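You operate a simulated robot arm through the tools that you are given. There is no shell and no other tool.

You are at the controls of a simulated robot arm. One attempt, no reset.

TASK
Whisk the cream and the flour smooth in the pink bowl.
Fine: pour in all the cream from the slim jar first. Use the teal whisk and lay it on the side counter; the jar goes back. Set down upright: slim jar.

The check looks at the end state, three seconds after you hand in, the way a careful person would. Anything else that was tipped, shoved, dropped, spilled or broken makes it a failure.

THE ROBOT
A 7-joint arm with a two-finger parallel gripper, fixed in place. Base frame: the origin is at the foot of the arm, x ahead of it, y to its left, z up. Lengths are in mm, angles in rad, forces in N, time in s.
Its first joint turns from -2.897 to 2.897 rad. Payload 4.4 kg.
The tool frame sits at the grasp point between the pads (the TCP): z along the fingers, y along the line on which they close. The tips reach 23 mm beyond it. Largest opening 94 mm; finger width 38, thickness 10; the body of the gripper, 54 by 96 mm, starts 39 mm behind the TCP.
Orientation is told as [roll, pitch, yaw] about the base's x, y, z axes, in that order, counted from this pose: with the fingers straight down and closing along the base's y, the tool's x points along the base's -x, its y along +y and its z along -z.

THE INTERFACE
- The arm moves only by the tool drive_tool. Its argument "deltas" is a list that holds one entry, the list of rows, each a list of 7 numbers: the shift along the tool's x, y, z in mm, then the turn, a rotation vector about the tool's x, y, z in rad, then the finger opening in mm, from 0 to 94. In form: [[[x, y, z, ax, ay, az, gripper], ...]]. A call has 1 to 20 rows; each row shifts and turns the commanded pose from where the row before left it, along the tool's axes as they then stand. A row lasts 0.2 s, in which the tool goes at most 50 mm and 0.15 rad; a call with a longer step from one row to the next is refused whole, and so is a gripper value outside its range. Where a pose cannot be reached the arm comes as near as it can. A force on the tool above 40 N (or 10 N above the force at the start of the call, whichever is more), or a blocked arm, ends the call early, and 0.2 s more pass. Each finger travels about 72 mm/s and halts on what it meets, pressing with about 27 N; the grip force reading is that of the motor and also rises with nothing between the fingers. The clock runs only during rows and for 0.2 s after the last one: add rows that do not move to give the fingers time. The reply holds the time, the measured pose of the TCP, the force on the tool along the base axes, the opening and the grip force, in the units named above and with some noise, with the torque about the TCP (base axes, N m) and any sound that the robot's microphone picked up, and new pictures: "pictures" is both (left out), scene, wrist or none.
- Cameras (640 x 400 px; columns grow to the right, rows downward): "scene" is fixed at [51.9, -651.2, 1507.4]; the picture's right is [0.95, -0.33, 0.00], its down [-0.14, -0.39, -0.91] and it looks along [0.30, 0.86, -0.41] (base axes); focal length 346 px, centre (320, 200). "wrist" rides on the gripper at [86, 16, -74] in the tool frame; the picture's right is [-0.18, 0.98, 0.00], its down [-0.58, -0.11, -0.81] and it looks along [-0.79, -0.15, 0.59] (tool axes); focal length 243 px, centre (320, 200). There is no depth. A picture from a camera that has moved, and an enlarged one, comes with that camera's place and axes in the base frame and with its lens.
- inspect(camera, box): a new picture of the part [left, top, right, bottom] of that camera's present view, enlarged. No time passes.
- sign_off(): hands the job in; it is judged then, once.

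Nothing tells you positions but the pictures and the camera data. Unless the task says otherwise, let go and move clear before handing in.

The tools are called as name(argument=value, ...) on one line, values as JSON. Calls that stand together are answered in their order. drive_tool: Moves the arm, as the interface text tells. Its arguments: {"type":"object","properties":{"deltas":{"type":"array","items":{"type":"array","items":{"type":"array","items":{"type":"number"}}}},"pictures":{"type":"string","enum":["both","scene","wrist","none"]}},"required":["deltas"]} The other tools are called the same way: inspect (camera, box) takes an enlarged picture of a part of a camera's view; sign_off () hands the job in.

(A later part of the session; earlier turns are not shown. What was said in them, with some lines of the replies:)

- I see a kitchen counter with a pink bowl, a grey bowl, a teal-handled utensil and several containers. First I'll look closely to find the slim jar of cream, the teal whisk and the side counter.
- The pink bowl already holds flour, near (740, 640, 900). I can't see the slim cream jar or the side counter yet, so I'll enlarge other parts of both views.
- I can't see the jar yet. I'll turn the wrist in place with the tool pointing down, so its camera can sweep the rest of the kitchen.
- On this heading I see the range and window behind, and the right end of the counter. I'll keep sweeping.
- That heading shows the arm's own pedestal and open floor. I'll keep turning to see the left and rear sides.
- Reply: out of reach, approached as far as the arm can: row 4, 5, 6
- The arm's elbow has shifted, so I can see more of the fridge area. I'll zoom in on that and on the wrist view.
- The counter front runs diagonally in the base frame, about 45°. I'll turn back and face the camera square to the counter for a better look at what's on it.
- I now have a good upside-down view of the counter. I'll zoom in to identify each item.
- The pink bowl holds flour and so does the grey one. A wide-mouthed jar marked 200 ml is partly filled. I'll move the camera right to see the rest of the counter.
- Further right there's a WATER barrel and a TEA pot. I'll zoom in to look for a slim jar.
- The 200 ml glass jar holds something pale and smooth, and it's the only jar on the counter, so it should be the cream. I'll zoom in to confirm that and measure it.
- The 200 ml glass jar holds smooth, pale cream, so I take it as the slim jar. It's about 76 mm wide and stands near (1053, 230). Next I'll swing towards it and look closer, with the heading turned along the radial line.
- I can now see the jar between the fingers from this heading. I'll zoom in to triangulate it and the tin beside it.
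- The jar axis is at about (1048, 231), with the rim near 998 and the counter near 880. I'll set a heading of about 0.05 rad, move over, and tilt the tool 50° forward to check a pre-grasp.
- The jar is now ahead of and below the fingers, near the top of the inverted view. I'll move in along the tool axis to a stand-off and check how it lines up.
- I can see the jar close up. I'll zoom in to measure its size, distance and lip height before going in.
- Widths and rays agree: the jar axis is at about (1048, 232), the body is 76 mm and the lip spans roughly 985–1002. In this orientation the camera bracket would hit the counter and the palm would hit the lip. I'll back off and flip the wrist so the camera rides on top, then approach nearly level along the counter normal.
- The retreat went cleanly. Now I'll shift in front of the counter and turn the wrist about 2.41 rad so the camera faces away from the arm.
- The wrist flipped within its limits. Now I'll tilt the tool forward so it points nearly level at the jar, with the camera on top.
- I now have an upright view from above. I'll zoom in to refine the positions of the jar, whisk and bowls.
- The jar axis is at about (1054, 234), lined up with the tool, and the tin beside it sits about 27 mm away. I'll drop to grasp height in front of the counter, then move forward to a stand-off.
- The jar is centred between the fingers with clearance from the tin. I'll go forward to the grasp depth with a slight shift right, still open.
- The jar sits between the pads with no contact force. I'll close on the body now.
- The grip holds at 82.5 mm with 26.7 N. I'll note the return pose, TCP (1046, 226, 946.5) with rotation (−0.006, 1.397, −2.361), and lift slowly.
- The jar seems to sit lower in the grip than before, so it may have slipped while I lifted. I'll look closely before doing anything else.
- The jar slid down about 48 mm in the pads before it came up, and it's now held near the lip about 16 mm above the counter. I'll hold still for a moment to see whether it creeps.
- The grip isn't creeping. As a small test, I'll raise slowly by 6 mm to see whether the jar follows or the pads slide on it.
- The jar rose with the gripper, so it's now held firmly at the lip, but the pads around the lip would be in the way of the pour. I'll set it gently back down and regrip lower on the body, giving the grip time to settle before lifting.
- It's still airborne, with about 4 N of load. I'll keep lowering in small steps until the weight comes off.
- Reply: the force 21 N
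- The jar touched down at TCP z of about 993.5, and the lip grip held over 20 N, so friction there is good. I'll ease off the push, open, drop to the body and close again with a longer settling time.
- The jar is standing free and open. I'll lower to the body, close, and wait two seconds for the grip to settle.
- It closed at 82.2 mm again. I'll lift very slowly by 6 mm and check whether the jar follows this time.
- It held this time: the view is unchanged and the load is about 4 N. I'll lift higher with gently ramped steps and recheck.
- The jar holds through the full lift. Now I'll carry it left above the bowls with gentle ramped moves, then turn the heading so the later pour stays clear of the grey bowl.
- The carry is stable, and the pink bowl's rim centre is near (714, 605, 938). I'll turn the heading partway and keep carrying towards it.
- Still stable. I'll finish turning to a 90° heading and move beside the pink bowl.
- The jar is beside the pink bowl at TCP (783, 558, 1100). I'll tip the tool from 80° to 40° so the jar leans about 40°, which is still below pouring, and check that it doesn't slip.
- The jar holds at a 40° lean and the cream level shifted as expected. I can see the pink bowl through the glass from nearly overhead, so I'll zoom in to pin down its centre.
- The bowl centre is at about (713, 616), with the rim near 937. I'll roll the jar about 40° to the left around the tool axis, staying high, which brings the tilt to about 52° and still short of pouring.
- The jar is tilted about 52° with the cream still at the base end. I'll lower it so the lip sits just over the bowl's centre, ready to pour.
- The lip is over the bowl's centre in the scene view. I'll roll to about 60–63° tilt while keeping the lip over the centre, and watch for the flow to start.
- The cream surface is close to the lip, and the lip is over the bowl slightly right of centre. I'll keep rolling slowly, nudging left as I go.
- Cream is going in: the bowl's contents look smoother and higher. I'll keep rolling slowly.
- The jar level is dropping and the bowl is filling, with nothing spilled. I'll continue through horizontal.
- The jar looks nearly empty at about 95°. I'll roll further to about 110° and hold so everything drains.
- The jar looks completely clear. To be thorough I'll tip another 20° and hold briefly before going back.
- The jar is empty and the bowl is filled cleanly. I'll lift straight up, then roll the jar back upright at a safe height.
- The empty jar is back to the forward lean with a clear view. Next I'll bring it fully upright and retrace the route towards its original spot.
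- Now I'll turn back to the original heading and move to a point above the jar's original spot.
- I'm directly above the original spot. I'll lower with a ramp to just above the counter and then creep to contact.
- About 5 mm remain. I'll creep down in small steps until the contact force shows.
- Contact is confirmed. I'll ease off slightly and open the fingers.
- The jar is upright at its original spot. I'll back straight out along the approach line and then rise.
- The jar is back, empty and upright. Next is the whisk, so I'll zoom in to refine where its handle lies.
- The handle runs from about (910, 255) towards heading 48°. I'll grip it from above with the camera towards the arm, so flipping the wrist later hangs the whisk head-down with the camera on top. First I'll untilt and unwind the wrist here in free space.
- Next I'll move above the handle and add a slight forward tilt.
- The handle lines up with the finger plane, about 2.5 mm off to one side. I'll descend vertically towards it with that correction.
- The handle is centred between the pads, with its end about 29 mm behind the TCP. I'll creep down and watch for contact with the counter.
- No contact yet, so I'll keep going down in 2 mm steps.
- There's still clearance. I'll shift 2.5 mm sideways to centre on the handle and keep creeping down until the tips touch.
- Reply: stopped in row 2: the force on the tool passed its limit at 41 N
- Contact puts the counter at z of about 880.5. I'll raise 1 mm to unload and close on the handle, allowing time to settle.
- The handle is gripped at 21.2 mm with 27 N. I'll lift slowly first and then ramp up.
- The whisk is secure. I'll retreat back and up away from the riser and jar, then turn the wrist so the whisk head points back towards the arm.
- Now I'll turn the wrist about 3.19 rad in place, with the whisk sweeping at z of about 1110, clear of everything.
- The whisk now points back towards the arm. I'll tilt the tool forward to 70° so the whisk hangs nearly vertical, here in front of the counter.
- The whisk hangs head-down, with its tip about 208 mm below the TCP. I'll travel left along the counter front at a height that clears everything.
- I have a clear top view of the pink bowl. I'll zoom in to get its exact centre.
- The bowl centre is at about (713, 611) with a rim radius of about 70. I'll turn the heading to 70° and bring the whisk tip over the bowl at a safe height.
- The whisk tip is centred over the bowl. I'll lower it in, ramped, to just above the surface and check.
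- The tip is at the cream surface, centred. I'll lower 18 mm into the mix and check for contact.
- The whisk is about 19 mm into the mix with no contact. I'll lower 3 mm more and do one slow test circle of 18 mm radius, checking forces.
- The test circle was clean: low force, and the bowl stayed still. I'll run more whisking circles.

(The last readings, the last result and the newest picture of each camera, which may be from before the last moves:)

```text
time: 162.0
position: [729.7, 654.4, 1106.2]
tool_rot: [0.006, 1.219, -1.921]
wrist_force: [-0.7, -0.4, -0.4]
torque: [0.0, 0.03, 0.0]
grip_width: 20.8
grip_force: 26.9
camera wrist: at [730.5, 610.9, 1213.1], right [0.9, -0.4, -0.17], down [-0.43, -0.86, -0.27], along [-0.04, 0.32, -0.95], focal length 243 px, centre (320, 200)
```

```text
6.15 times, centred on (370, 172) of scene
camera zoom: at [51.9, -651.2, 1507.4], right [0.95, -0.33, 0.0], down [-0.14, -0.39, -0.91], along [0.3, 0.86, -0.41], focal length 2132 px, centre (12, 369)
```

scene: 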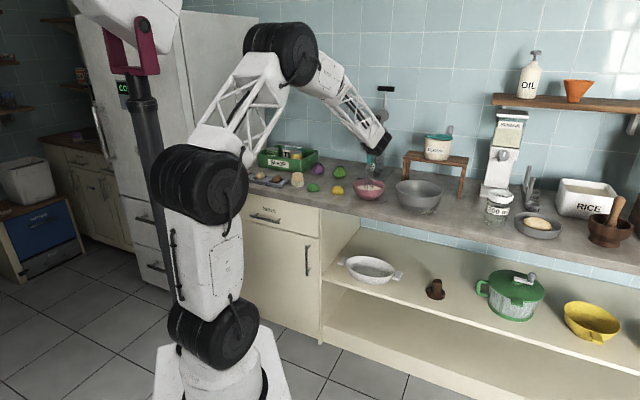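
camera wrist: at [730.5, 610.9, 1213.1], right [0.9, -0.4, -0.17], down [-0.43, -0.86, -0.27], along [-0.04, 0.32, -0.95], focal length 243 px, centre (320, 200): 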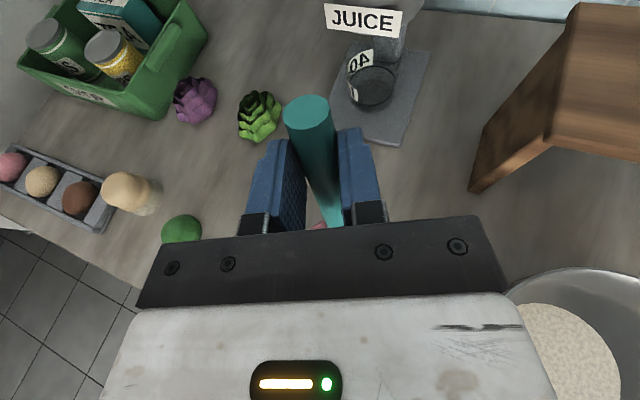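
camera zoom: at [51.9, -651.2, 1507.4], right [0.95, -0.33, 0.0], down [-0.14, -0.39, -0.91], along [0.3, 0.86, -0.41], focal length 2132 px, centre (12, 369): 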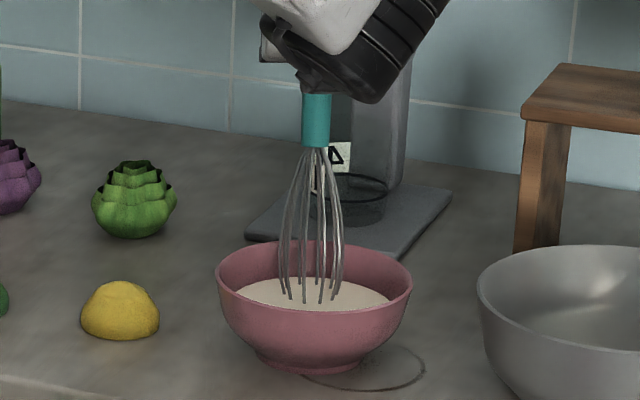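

The surface looks smoother. I'll whisk faster for several more turns and then lift out for a proper look.

drive_tool(deltas=[[[-3.09, 15.59, -8.45, 0, 0, 0, 5], [-6.18, 0, -16.9, 0, 0, 0, 5], [-3.09, -15.59, -8.45, 0, 0, 0, 5], [3.09, -15.59, 8.45, 0, 0, 0, 5], [6.18, 0, 16.9, 0, 0, 0, 5], [3.09, 15.59, 8.45, 0, 0, 0, 5], [-3.09, 15.59, -8.45, 0, 0, 0, 5], [-6.18, 0, -16.9, 0, 0, 0, 5], [-3.09, -15.59, -8.45, 0, 0, 0, 5], [3.09, -15.59, 8.45, 0, 0, 0, 5], [6.18, 0, 16.9, 0, 0, 0, 5], [3.09, 15.59, 8.45, 0, 0, 0, 5], [-3.09, 15.59, -8.45, 0, 0, 0, 5], [-6.18, 0, -16.9, 0, 0, 0, 5], [-3.09, -15.59, -8.45, 0, 0, 0, 5], [3.09, -15.59, 8.45, 0, 0, 0, 5], [6.18, 0, 16.9, 0, 0, 0, 5], [3.09, 15.59, 8.45, 0, 0, 0, 5]]], pictures="none")

drive_tool(deltas=[[[-3.09, 15.59, -8.45, 0, 0, 0, 5], [-6.18, 0, -16.9, 0, 0, 0, 5], [-3.09, -15.59, -8.45, 0, 0, 0, 5], [3.09, -15.59, 8.45, 0, 0, 0, 5], [6.18, 0, 16.9, 0, 0, 0, 5], [3.09, 15.59, 8.45, 0, 0, 0, 5], [-3.09, 15.59, -8.45, 0, 0, 0, 5], [-6.18, 0, -16.9, 0, 0, 0, 5], [-3.09, -15.59, -8.45, 0, 0, 0, 5], [3.09, -15.59, 8.45, 0, 0, 0, 5], [6.18, 0, 16.9, 0, 0, 0, 5], [3.09, 15.59, 8.45, 0, 0, 0, 5], [-3.09, 15.59, -8.45, 0, 0, 0, 5], [-6.18, 0, -16.9, 0, 0, 0, 5], [-3.09, -15.59, -8.45, 0, 0, 0, 5], [3.09, -15.59, 8.45, 0, 0, 0, 5], [6.18, 0, 16.9, 0, 0, 0, 5], [3.09, 15.59, 8.45, 0, 0, 0, 5]]], pictures="none")

drive_tool(deltas=[[[-3.09, 15.59, -8.45, 0, 0, 0, 5], [-6.18, 0, -16.9, 0, 0, 0, 5], [-3.09, -15.59, -8.45, 0, 0, 0, 5], [3.09, -15.59, 8.45, 0, 0, 0, 5], [6.18, 0, 16.9, 0, 0, 0, 5], [3.09, 15.59, 8.45, 0, 0, 0, 5], [-3.09, 15.59, -8.45, 0, 0, 0, 5], [-6.18, 0, -16.9, 0, 0, 0, 5], [-3.09, -15.59, -8.45, 0, 0, 0, 5], [3.09, -15.59, 8.45, 0, 0, 0, 5], [6.18, 0, 16.9, 0, 0, 0, 5], [3.09, 15.59, 8.45, 0, 0, 0, 5], [-3.09, 15.59, -8.45, 0, 0, 0, 5], [-6.18, 0, -16.9, 0, 0, 0, 5], [-3.09, -15.59, -8.45, 0, 0, 0, 5], [3.09, -15.59, 8.45, 0, 0, 0, 5], [6.18, 0, 16.9, 0, 0, 0, 5], [3.09, 15.59, 8.45, 0, 0, 0, 5]]], pictures="both")

inspect(camera="scene", box=[340, 140, 400, 205])

```text
time: 165.8
position: [730.2, 654.6, 1103.6]
tool_rot: [0.006, 1.22, -1.918]
wrist_force: [0.5, -0.5, -0.6]
torque: [0.0, -0.01, 0.0]
grip_width: 20.6
grip_force: 27.1
```

```text
time: 169.6
position: [730.5, 655.3, 1104.9]
tool_rot: [0.005, 1.219, -1.921]
wrist_force: [0.3, -0.3, -0.3]
torque: [0.01, -0.01, -0.02]
grip_width: 20.7
grip_force: 27.3
```

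```text
time: 173.4
position: [727.4, 654.1, 1105.5]
tool_rot: [0.006, 1.22, -1.921]
wrist_force: [-0.7, 0.0, -0.1]
torque: [0.02, 0.0, 0.01]
grip_width: 20.7
grip_force: 27.0
camera wrist: at [729.0, 610.5, 1212.6], right [0.9, -0.4, -0.17], down [-0.43, -0.86, -0.27], along [-0.04, 0.32, -0.95], focal length 243 px, centre (320, 200)
```

scene: 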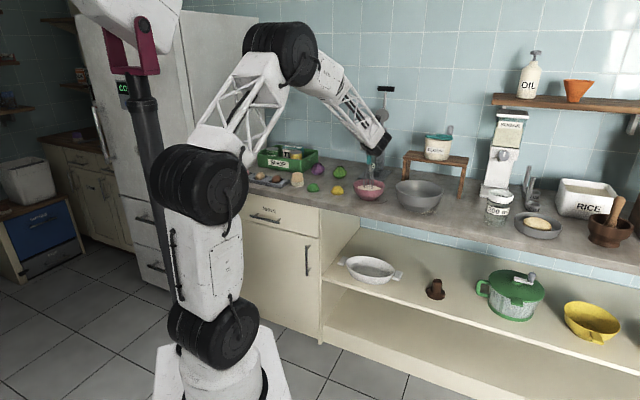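
wrist: 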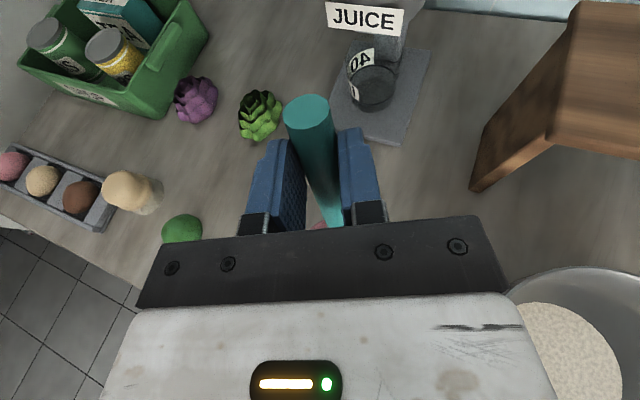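

```text
6.15 times, centred on (370, 172) of scene
camera zoom: at [51.9, -651.2, 1507.4], right [0.95, -0.33, 0.0], down [-0.14, -0.39, -0.91], along [0.3, 0.86, -0.41], focal length 2132 px, centre (12, 369)
```

zoom: 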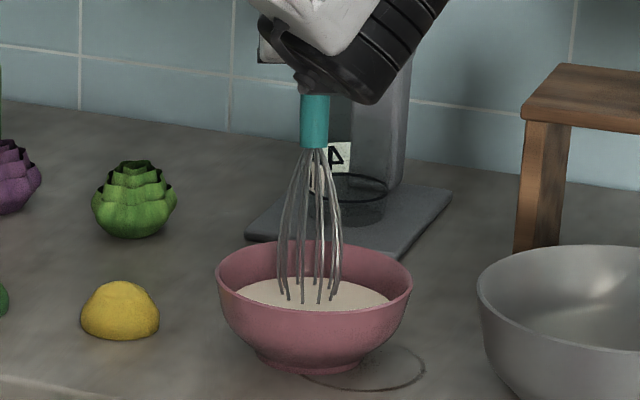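

The mix looks uniform. I'll re-centre, lift the whisk straight up, and pause over the bowl to let it drip.

drive_tool(deltas=[[[-3.09, 0, -8.45, 0, 0, 0, 5], [-3.09, 0, -8.45, 0, 0, 0, 5], [4.7, 0, -1.7, 0, 0, 0, 5], [9.4, 0, -3.44, 0, 0, 0, 5], [9.4, 0, -3.44, 0, 0, 0, 5], [9.4, 0, -3.44, 0, 0, 0, 5], [9.4, 0, -3.44, 0, 0, 0, 5], [9.4, 0, -3.44, 0, 0, 0, 5], [9.4, 0, -3.44, 0, 0, 0, 5], [9.4, 0, -3.44, 0, 0, 0, 5], [4.7, 0, -1.7, 0, 0, 0, 5], [0, 0, 0, 0, 0, 0, 5], [0, 0, 0, 0, 0, 0, 5], [0, 0, 0, 0, 0, 0, 5], [0, 0, 0, 0, 0, 0, 5], [0, 0, 0, 0, 0, 0, 5]]], pictures="both")

inspect(camera="scene", box=[340, 140, 400, 205])

```text
time: 176.8
position: [723.8, 639.1, 1187.0]
tool_rot: [0.004, 1.22, -1.917]
wrist_force: [0.3, -0.2, -0.3]
torque: [-0.02, 0.01, 0.03]
grip_width: 21.0
grip_force: 27.2
camera wrist: at [724.6, 594.4, 1293.9], right [0.9, -0.4, -0.17], down [-0.43, -0.86, -0.27], along [-0.04, 0.32, -0.95], focal length 243 px, centre (320, 200)
```

scene: 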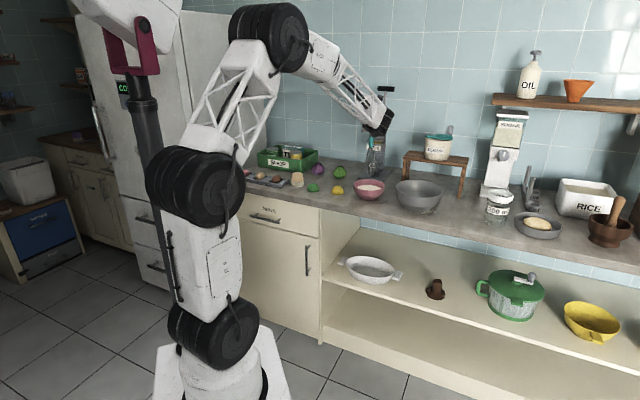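
wrist: 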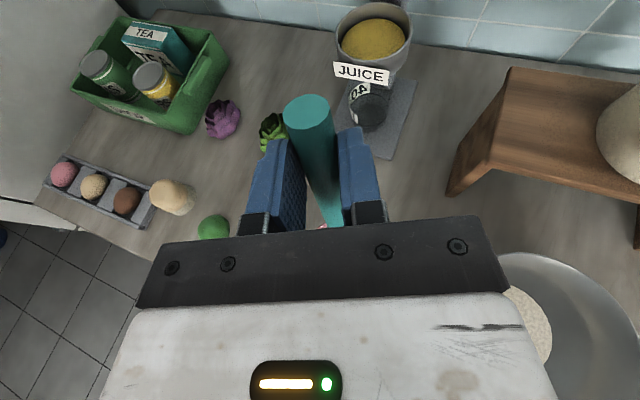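

```text
6.15 times, centred on (370, 172) of scene
camera zoom: at [51.9, -651.2, 1507.4], right [0.95, -0.33, 0.0], down [-0.14, -0.39, -0.91], along [0.3, 0.86, -0.41], focal length 2132 px, centre (12, 369)
```

zoom: 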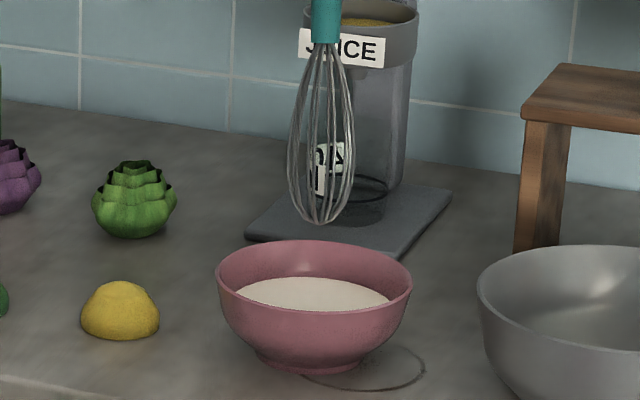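

No lumps are visible from the scene view. I'll retreat along the same path for an overhead look at the bowl.

drive_tool(deltas=[[[-3.75, -4.57, -10.3, 0, 0, 0, 5], [-7.5, -9.14, -20.6, 0, 0, 0, 5], [-7.5, -9.14, -20.6, 0, 0, 0, 5], [-7.5, -9.14, -20.6, 0, 0, 0, 5], [-7.5, -9.14, -20.6, 0, 0, 0, 5], [-7.5, -9.14, -20.6, 0, 0, 0, 5], [-7.5, -9.14, -20.6, 0, 0, 0, 5], [-7.5, -9.14, -20.6, 0, 0, 0, 5], [-7.5, -9.14, -20.6, 0, 0, 0, 5], [-7.5, -9.14, -20.6, 0, 0, 0, 5], [-7.5, -9.14, -20.6, 0, 0, 0, 5], [-3.75, -4.57, -10.3, 0, 0, 0, 5], [0, 0, 0, -0.081, 0, 0.0296, 5], [0, 0, 0, -0.081, 0, 0.0296, 5], [0, 0, 0, -0.081, 0, 0.0296, 5], [0, 0, 0, -0.081, 0, 0.0296, 5], [0, 0, 0, -0.081, 0, 0.0296, 5], [0, 0, 0, 0, 0, 0, 5]]], pictures="both")

inspect(camera="wrist", box=[270, 50, 430, 170])

```text
time: 180.6
position: [546.7, 446.9, 1184.9]
tool_rot: [0.004, 1.22, -2.352]
wrist_force: [0.1, -0.2, -0.2]
torque: [0.0, 0.03, 0.0]
grip_width: 21.1
grip_force: 27.3
camera wrist: at [529.0, 406.6, 1292.2], right [0.65, -0.74, -0.17], down [-0.75, -0.6, -0.27], along [0.1, 0.3, -0.95], focal length 243 px, centre (320, 200)
```

scene: 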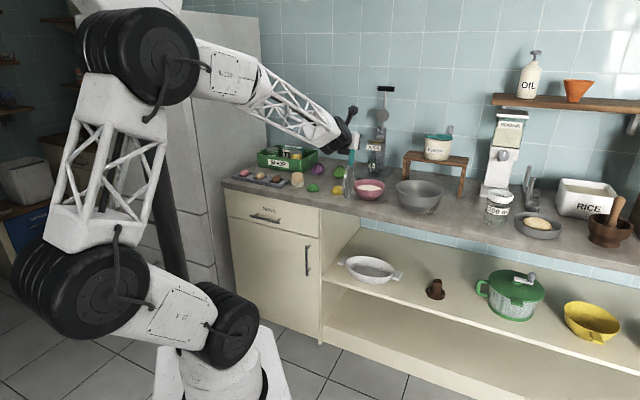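
wrist: 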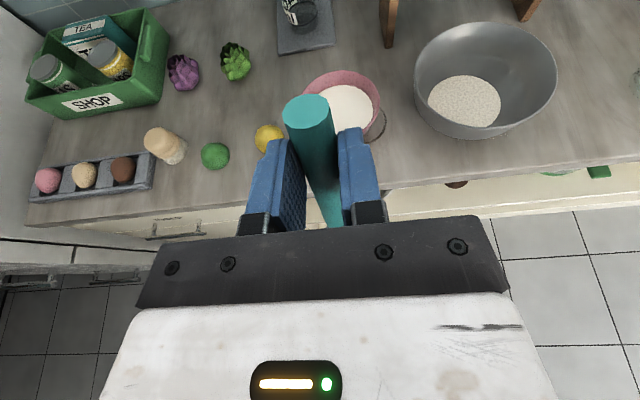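

```text
3.33 times, centred on (350, 110) of wrist
camera zoom: at [529.0, 406.6, 1292.2], right [0.65, -0.74, -0.17], down [-0.75, -0.6, -0.27], along [0.1, 0.3, -0.95], focal length 809 px, centre (220, 500)
```

zoom: 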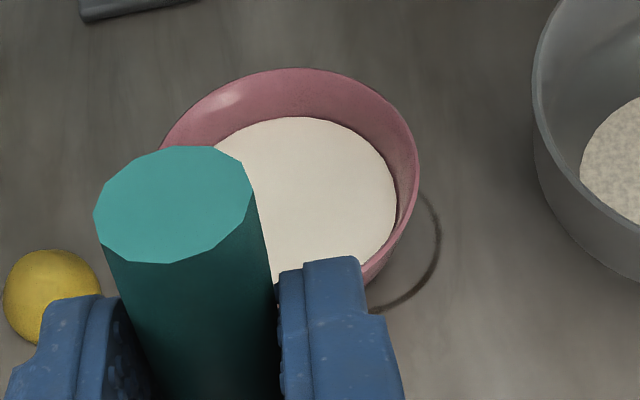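

The mixture is smooth and even, and the bowl hasn't moved. Now I'll carry the whisk back along the counter front to where it can be laid down.

drive_tool(deltas=[[[-1.93, 12, -0.93, 0, 0, 0, 5], [-3.87, 24.1, -1.86, 0, 0, 0, 5], [-3.87, 24.1, -1.86, 0, 0, 0, 5], [-3.87, 24.1, -1.86, 0, 0, 0, 5], [-3.87, 24.1, -1.86, 0, 0, 0, 5], [-3.87, 24.1, -1.86, 0, 0, 0, 5], [-3.87, 24.1, -1.86, 0, 0, 0, 5], [-3.87, 24.1, -1.86, 0, 0, 0, 5], [-3.87, 24.1, -1.86, 0, 0, 0, 5], [-3.87, 24.1, -1.86, 0, 0, 0, 5], [-3.87, 24.1, -1.86, 0, 0, 0, 5], [-3.87, 24.1, -1.86, 0, 0, 0, 5], [-3.87, 24.1, -1.86, 0, 0, 0, 5], [-3.87, 24.1, -1.86, 0, 0, 0, 5], [-3.87, 24.1, -1.86, 0, 0, 0, 5], [-3.87, 24.1, -1.86, 0, 0, 0, 5], [-3.87, 24.1, -1.86, 0, 0, 0, 5], [-1.93, 12, -0.93, 0, 0, 0, 5], [0, 0, 0, 0, 0, 0, 5]]], pictures="none")

drive_tool(deltas=[[[0, 0, 0, 0, -0.068, 0, 5], [0, 0, 0, 0, -0.128, 0, 5], [0, 0, 0, 0, -0.128, 0, 5], [0, 0, 0, 0, -0.128, 0, 5], [0, 0, 0, 0, -0.128, 0, 5], [0, 0, 0, 0, -0.128, 0, 5], [0, 0, 0, 0, -0.128, 0, 5], [0, 0, 0, 0, -0.128, 0, 5], [0, 0, 0, 0, -0.128, 0, 5], [0, 0, 0, 0, -0.128, 0, 5], [0, 0, 0, 0, 0, 0, 5]]], pictures="both")

```text
time: 184.6
position: [798.1, 120.6, 1134.9]
tool_rot: [0.004, 1.222, -2.352]
wrist_force: [0.3, -0.4, -1.0]
torque: [0.0, -0.02, 0.0]
grip_width: 20.8
grip_force: 27.2
```

```text
time: 187.0
position: [799.7, 119.0, 1134.8]
tool_rot: [0.001, 0.001, -2.354]
wrist_force: [-0.1, 0.2, -1.0]
torque: [0.06, -0.03, -0.02]
grip_width: 20.9
grip_force: 26.8
camera wrist: at [871.0, 169.6, 1209.9], right [0.57, -0.82, 0.0], down [-0.49, -0.33, 0.81], along [-0.66, -0.46, -0.59], focal length 243 px, centre (320, 200)
```

scene: 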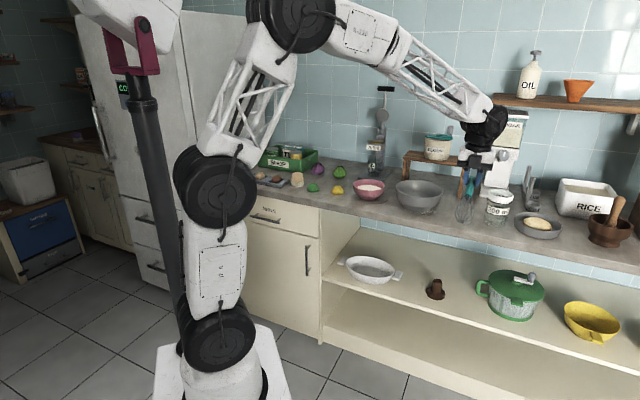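
wrist: 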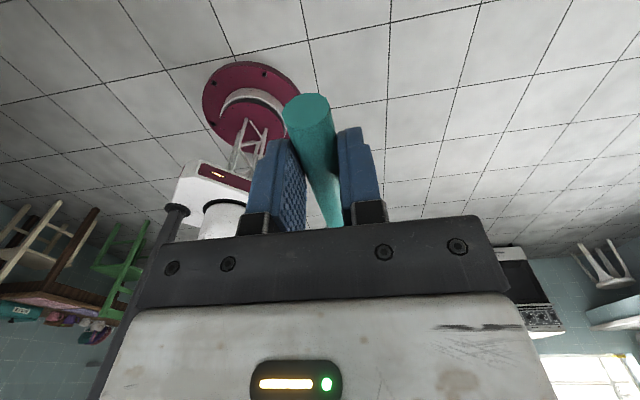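

Next I'll unwind the wrist so the whisk head points forward again.

drive_tool(deltas=[[[0, 0, 0, 0, 0, -0.07, 5], [0, 0, 0, 0, 0, -0.14, 5], [0, 0, 0, 0, 0, -0.14, 5], [0, 0, 0, 0, 0, -0.14, 5], [0, 0, 0, 0, 0, -0.14, 5], [0, 0, 0, 0, 0, -0.14, 5], [0, 0, 0, 0, 0, -0.14, 5], [0, 0, 0, 0, 0, -0.14, 5], [0, 0, 0, 0, 0, -0.14, 5], [0, 0, 0, 0, 0, -0.14, 5], [0, 0, 0, 0, 0, -0.14, 5], [0, 0, 0, 0, 0, -0.14, 5], [0, 0, 0, 0, 0, -0.14, 5]]], pictures="none")

drive_tool(deltas=[[[0, 0, 0, 0, 0, -0.14, 5], [0, 0, 0, 0, 0, -0.14, 5], [0, 0, 0, 0, 0, -0.14, 5], [0, 0, 0, 0, 0, -0.14, 5], [0, 0, 0, 0, 0, -0.14, 5], [0, 0, 0, 0, 0, -0.14, 5], [0, 0, 0, 0, 0, -0.14, 5], [0, 0, 0, 0, 0, -0.14, 5], [0, 0, 0, 0, 0, -0.14, 5], [0, 0, 0, 0, 0, -0.14, 5], [0, 0, 0, 0, 0, -0.041, 5], [0, 0, 0, 0, -0.105, 0, 5], [0, 0, 0, 0, -0.105, 0, 5], [0, 0, 0, 0, 0, 0, 5]]], pictures="both")

```text
time: 189.8
position: [798.2, 120.2, 1134.9]
tool_rot: [0.001, -0.003, -0.604]
wrist_force: [-0.5, 0.4, 0.1]
torque: [0.0, 0.06, -0.04]
grip_width: 20.8
grip_force: 27.3
```

```text
time: 192.8
position: [799.5, 119.3, 1134.6]
tool_rot: [-0.001, -0.213, 0.838]
wrist_force: [0.6, 0.8, -1.3]
torque: [-0.05, 0.05, -0.01]
grip_width: 20.8
grip_force: 26.7
camera wrist: at [719.6, 55.6, 1189.7], right [-0.61, 0.79, 0.04], down [0.35, 0.22, 0.91], along [0.71, 0.57, -0.41], focal length 243 px, centre (320, 200)
```

scene: 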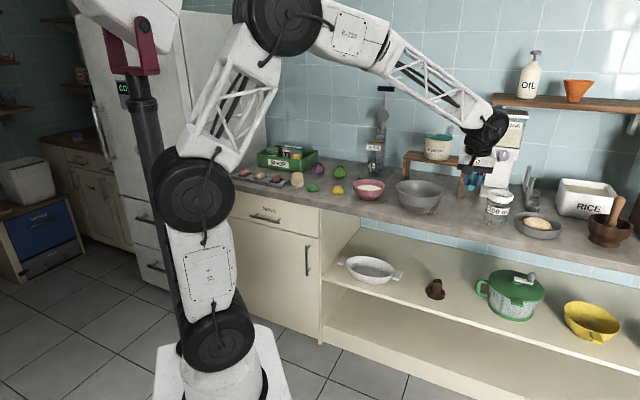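
wrist: 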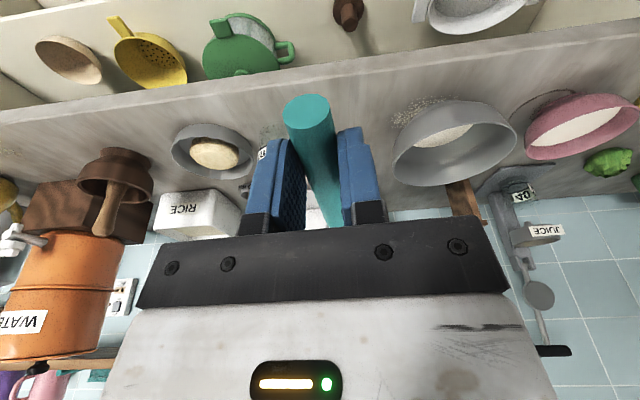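

Now I'll move forward and down over the whisk's original resting spot.

drive_tool(deltas=[[[-10.45, 0.7, 11.8, 0, 0, 0, 5], [-20.9, 1.45, 23.65, 0, 0, 0, 5], [-20.9, 1.45, 23.65, 0, 0, 0, 5], [-20.9, 1.45, 23.65, 0, 0, 0, 5], [-20.9, 1.45, 23.65, 0, 0, 0, 5], [-20.9, 1.45, 23.65, 0, 0, 0, 5], [-20.9, 1.45, 23.65, 0, 0, 0, 5], [-20.9, 1.45, 23.65, 0, 0, 0, 5], [-10.45, 0.7, 11.8, 0, 0, 0, 5], [0, 0, 0, 0, 0, 0, 5]]], pictures="both")

inspect(camera="scene", box=[420, 140, 540, 240])

```text
time: 195.0
position: [926.6, 277.7, 986.4]
tool_rot: [-0.002, -0.212, 0.838]
wrist_force: [0.4, 0.3, -0.5]
torque: [-0.05, 0.02, -0.03]
grip_width: 21.0
grip_force: 26.4
camera wrist: at [846.9, 214.1, 1041.3], right [-0.61, 0.79, 0.04], down [0.35, 0.22, 0.91], along [0.71, 0.57, -0.41], focal length 243 px, centre (320, 200)
```

scene: 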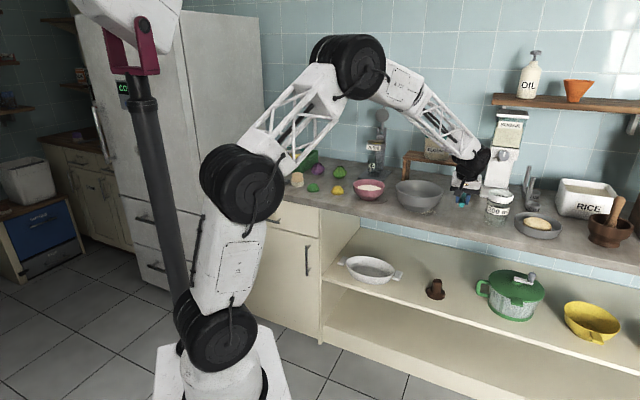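
wrist: 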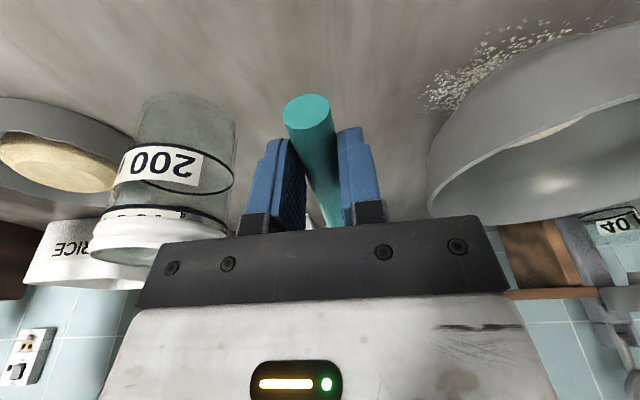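

```text
4.00 times, centred on (480, 190) of scene
camera zoom: at [51.9, -651.2, 1507.4], right [0.95, -0.33, 0.0], down [-0.14, -0.39, -0.91], along [0.3, 0.86, -0.41], focal length 1386 px, centre (-320, 240)
```

zoom: 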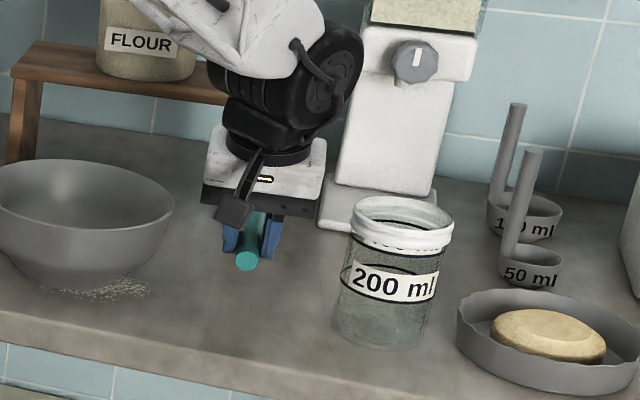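

I'm in the same position as at pickup. I'll lower with a ramp and then creep to contact.

drive_tool(deltas=[[[1.05, 0, 4.9, 0, 0, 0, 5], [2.1, 0, 9.77, 0, 0, 0, 5], [2.1, 0, 9.77, 0, 0, 0, 5], [2.1, 0, 9.77, 0, 0, 0, 5], [2.1, 0, 9.77, 0, 0, 0, 5], [2.1, 0, 9.77, 0, 0, 0, 5], [2.1, 0, 9.77, 0, 0, 0, 5], [1.05, 0, 4.9, 0, 0, 0, 5], [0, 0, 0, 0, 0, 0, 5]]], pictures="wrist")

drive_tool(deltas=[[[0.42, 0, 1.96, 0, 0, 0, 5], [0.42, 0, 1.96, 0, 0, 0, 5], [0, 0, 0, 0, 0, 0, 5]]], pictures="none")

drive_tool(deltas=[[[0.32, 0, 1.47, 0, 0, 0, 5], [0, 0, 0, 0, 0, 0, 5]]], pictures="none")

```text
time: 197.0
position: [927.1, 277.9, 916.3]
tool_rot: [-0.002, -0.212, 0.837]
wrist_force: [-1.1, 0.2, -0.2]
torque: [-0.01, 0.05, 0.0]
grip_width: 20.8
grip_force: 27.0
camera wrist: at [847.7, 213.7, 970.5], right [-0.61, 0.79, 0.04], down [0.35, 0.22, 0.91], along [0.71, 0.57, -0.41], focal length 243 px, centre (320, 200)
```

wrist: 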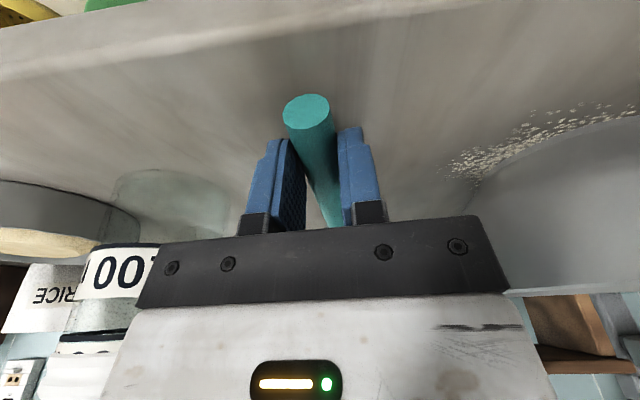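

```text
time: 197.8
position: [928.6, 277.6, 911.9]
tool_rot: [-0.003, -0.212, 0.838]
wrist_force: [0.4, -0.2, -1.1]
torque: [-0.06, 0.04, -0.03]
grip_width: 20.8
grip_force: 26.8
```

```text
time: 198.4
position: [927.0, 278.5, 911.3]
tool_rot: [-0.003, -0.214, 0.837]
wrist_force: [0.3, -0.7, 2.1]
torque: [0.37, -0.32, -0.06]
grip_width: 21.1
grip_force: 27.1
```

The whisk head is touching the counter, as the torque reading shows. I'll go 1 mm lower and then release the handle gently.

drive_tool(deltas=[[[0.21, 0, 0.98, 0, 0, 0, 5], [0, 0, 0, 0, 0, 0, 5]]], pictures="none")

drive_tool(deltas=[[[0.21, 0, 0.98, 0, 0, 0, 5], [0, 0, 0, 0, 0, 0, 5]]], pictures="wrist")

```text
time: 199.0
position: [926.9, 276.9, 910.4]
tool_rot: [-0.002, -0.212, 0.837]
wrist_force: [2.1, -0.3, 5.8]
torque: [0.67, -0.69, -0.22]
grip_width: 20.9
grip_force: 26.7
```

```text
time: 199.6
position: [926.1, 279.3, 907.5]
tool_rot: [-0.001, -0.212, 0.835]
wrist_force: [-0.9, -1.0, 7.2]
torque: [0.13, -0.1, -0.02]
grip_width: 21.1
grip_force: 26.9
camera wrist: at [847.3, 214.0, 963.4], right [-0.61, 0.79, 0.04], down [0.35, 0.22, 0.91], along [0.71, 0.57, -0.41], focal length 243 px, centre (320, 200)
```

wrist: 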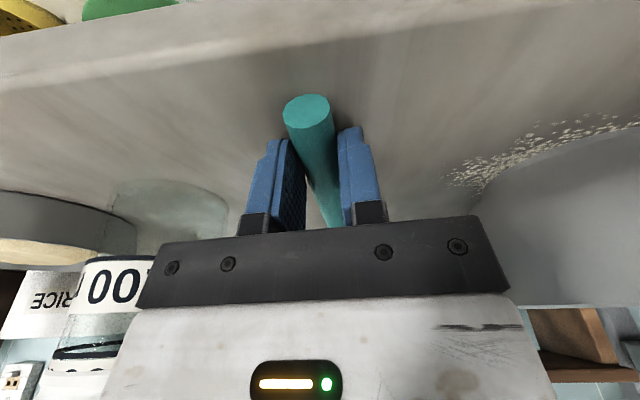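

The handle is now resting on the counter, with about 7 N of contact and little torque. I'll open the fingers.

drive_tool(deltas=[[[0, 0, 0, 0, 0, 0, 24], [0, 0, 0, 0, 0, 0, 32], [0, 0, 0, 0, 0, 0, 44], [0, 0, 0, 0, 0, 0, 60], [0, 0, 0, 0, 0, 0, 60]]], pictures="wrist")

```text
time: 200.8
position: [927.0, 277.3, 907.6]
tool_rot: [-0.001, -0.212, 0.837]
wrist_force: [0.0, -0.6, 0.0]
torque: [0.01, 0.02, 0.04]
grip_width: 60.1
grip_force: 0.1
camera wrist: at [847.5, 214.1, 963.3], right [-0.61, 0.79, 0.04], down [0.35, 0.22, 0.91], along [0.71, 0.57, -0.41], focal length 243 px, centre (320, 200)
```

wrist: 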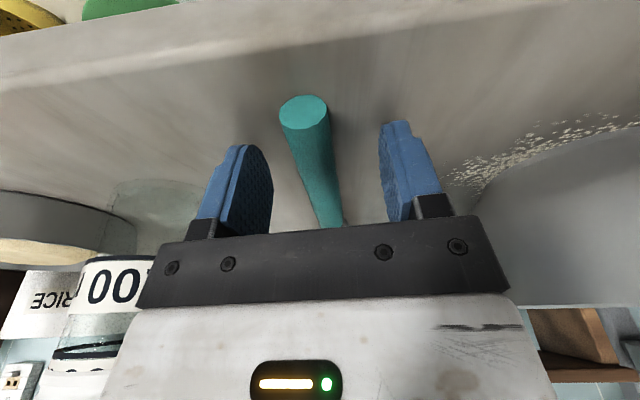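

It's released and lying still. I'll rise straight up and back away.

drive_tool(deltas=[[[-1.05, 0, -4.9, 0, 0, 0, 60], [-2.1, 0, -9.8, 0, 0, 0, 60], [-4.2, 0, -19.5, 0, 0, 0, 60], [-4.2, 0, -19.5, 0, 0, 0, 60], [-4.2, 0, -19.5, 0, 0, 0, 60], [-4.2, 0, -19.5, 0, 0, 0, 60], [20.8, -1.4, -23.6, 0, 0, 0, 60], [20.8, -1.4, -23.6, 0, 0, 0, 60], [20.8, -1.4, -23.6, 0, 0, 0, 60], [20.8, -1.4, -23.6, 0, 0, 0, 60], [20.8, -1.4, -23.6, 0, 0, 0, 60], [20.8, -1.4, -23.6, 0, 0, 0, 60], [20.8, -1.4, -23.6, 0, 0, 0, 60], [20.8, -1.4, -23.6, 0, 0, 0, 60], [0, 0, 0, 0, 0, 0, 60]]], pictures="both")

inspect(camera="scene", box=[420, 140, 540, 240])

inspect(camera="scene", box=[320, 130, 440, 230])

inspect(camera="wrist", box=[160, 60, 480, 240])

```text
time: 204.0
position: [799.6, 119.3, 1153.1]
tool_rot: [-0.002, -0.211, 0.838]
wrist_force: [-0.3, 0.2, 0.4]
torque: [0.0, 0.0, -0.02]
grip_width: 59.7
grip_force: 0.0
camera wrist: at [719.7, 55.5, 1207.8], right [-0.61, 0.79, 0.04], down [0.35, 0.22, 0.91], along [0.71, 0.57, -0.41], focal length 243 px, centre (320, 200)
```

scene: 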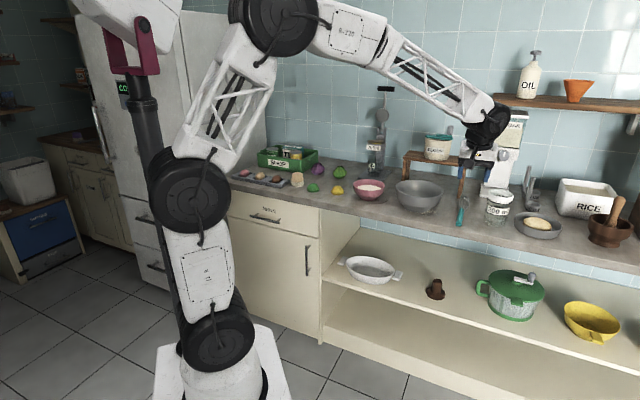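
wrist: 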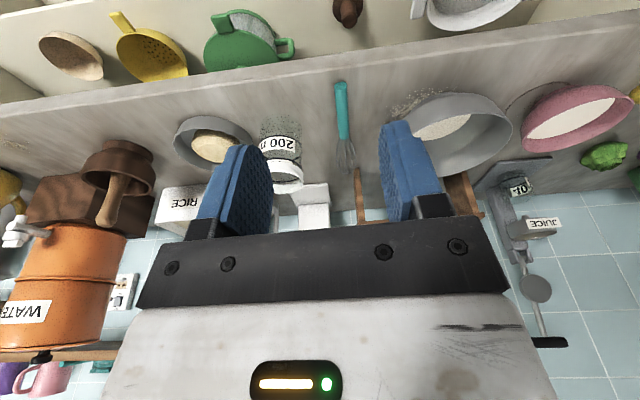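

```text
4.00 times, centred on (480, 190) of scene
camera zoom: at [51.9, -651.2, 1507.4], right [0.95, -0.33, 0.0], down [-0.14, -0.39, -0.91], along [0.3, 0.86, -0.41], focal length 1386 px, centre (-320, 240)
```

zoom: 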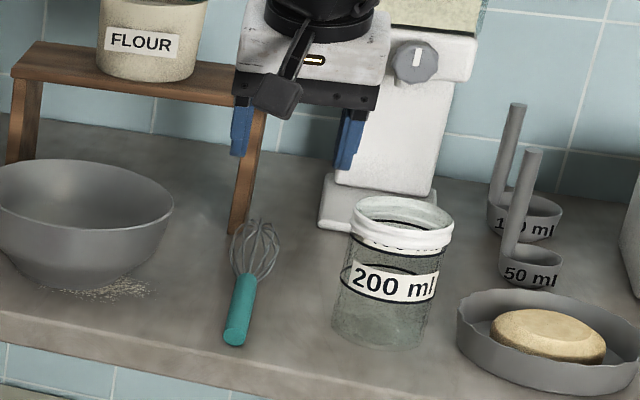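

```text
4.00 times, centred on (380, 180) of scene
camera zoom: at [51.9, -651.2, 1507.4], right [0.95, -0.33, 0.0], down [-0.14, -0.39, -0.91], along [0.3, 0.86, -0.41], focal length 1386 px, centre (80, 280)
```

zoom: 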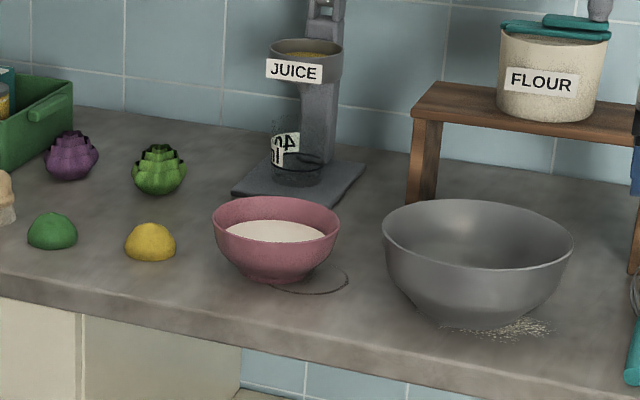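

```text
2.00 times, centred on (320, 150) of wrist
camera zoom: at [719.7, 55.5, 1207.8], right [-0.61, 0.79, 0.04], down [0.35, 0.22, 0.91], along [0.71, 0.57, -0.41], focal length 485 px, centre (320, 300)
```

zoom: 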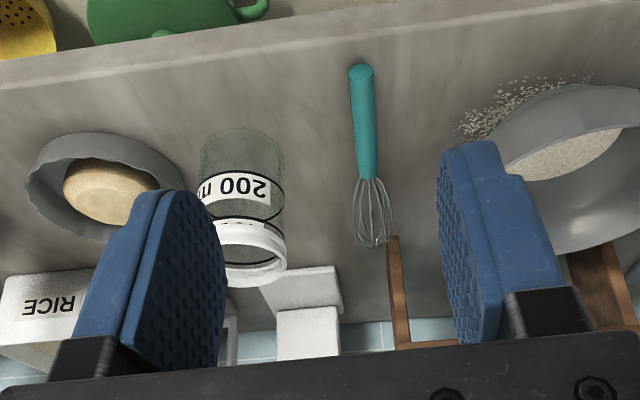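

Everything checks out in the views:
- **Mixture:** it's smooth in the pink bowl, and the bowl hasn't moved.
- **Jar:** it's empty, upright and back at its spot.
- **Whisk:** it's lying flat on the counter. I took this as the side counter, because it's the only counter within reach.

The gripper is open and clear, so I'm handing in.

sign_off()

```text
The job is handed in.
```

I poured all the cream from the slim jar into the pink bowl and whisked it with the flour. In the last overhead view the mix is even, with no lumps. I saw nothing spilled, knocked or shifted in the closing pictures.

- **Slim jar:** the 200 ml glass jar was the only jar of cream I could find, so I took it as the slim jar. It is empty and standing upright at its original spot, to within a few millimetres. On the first lift the gripper slid up the glass, so I set the jar back down and gripped it again before pouring.
- **Teal whisk:** it is lying flat on the counter where I picked it up. No surface was labelled the side counter. This one, along the back wall, is the only counter the arm can reach, so I took it to be the one you meant.
- **Arm:** the gripper is open and clear of everything.
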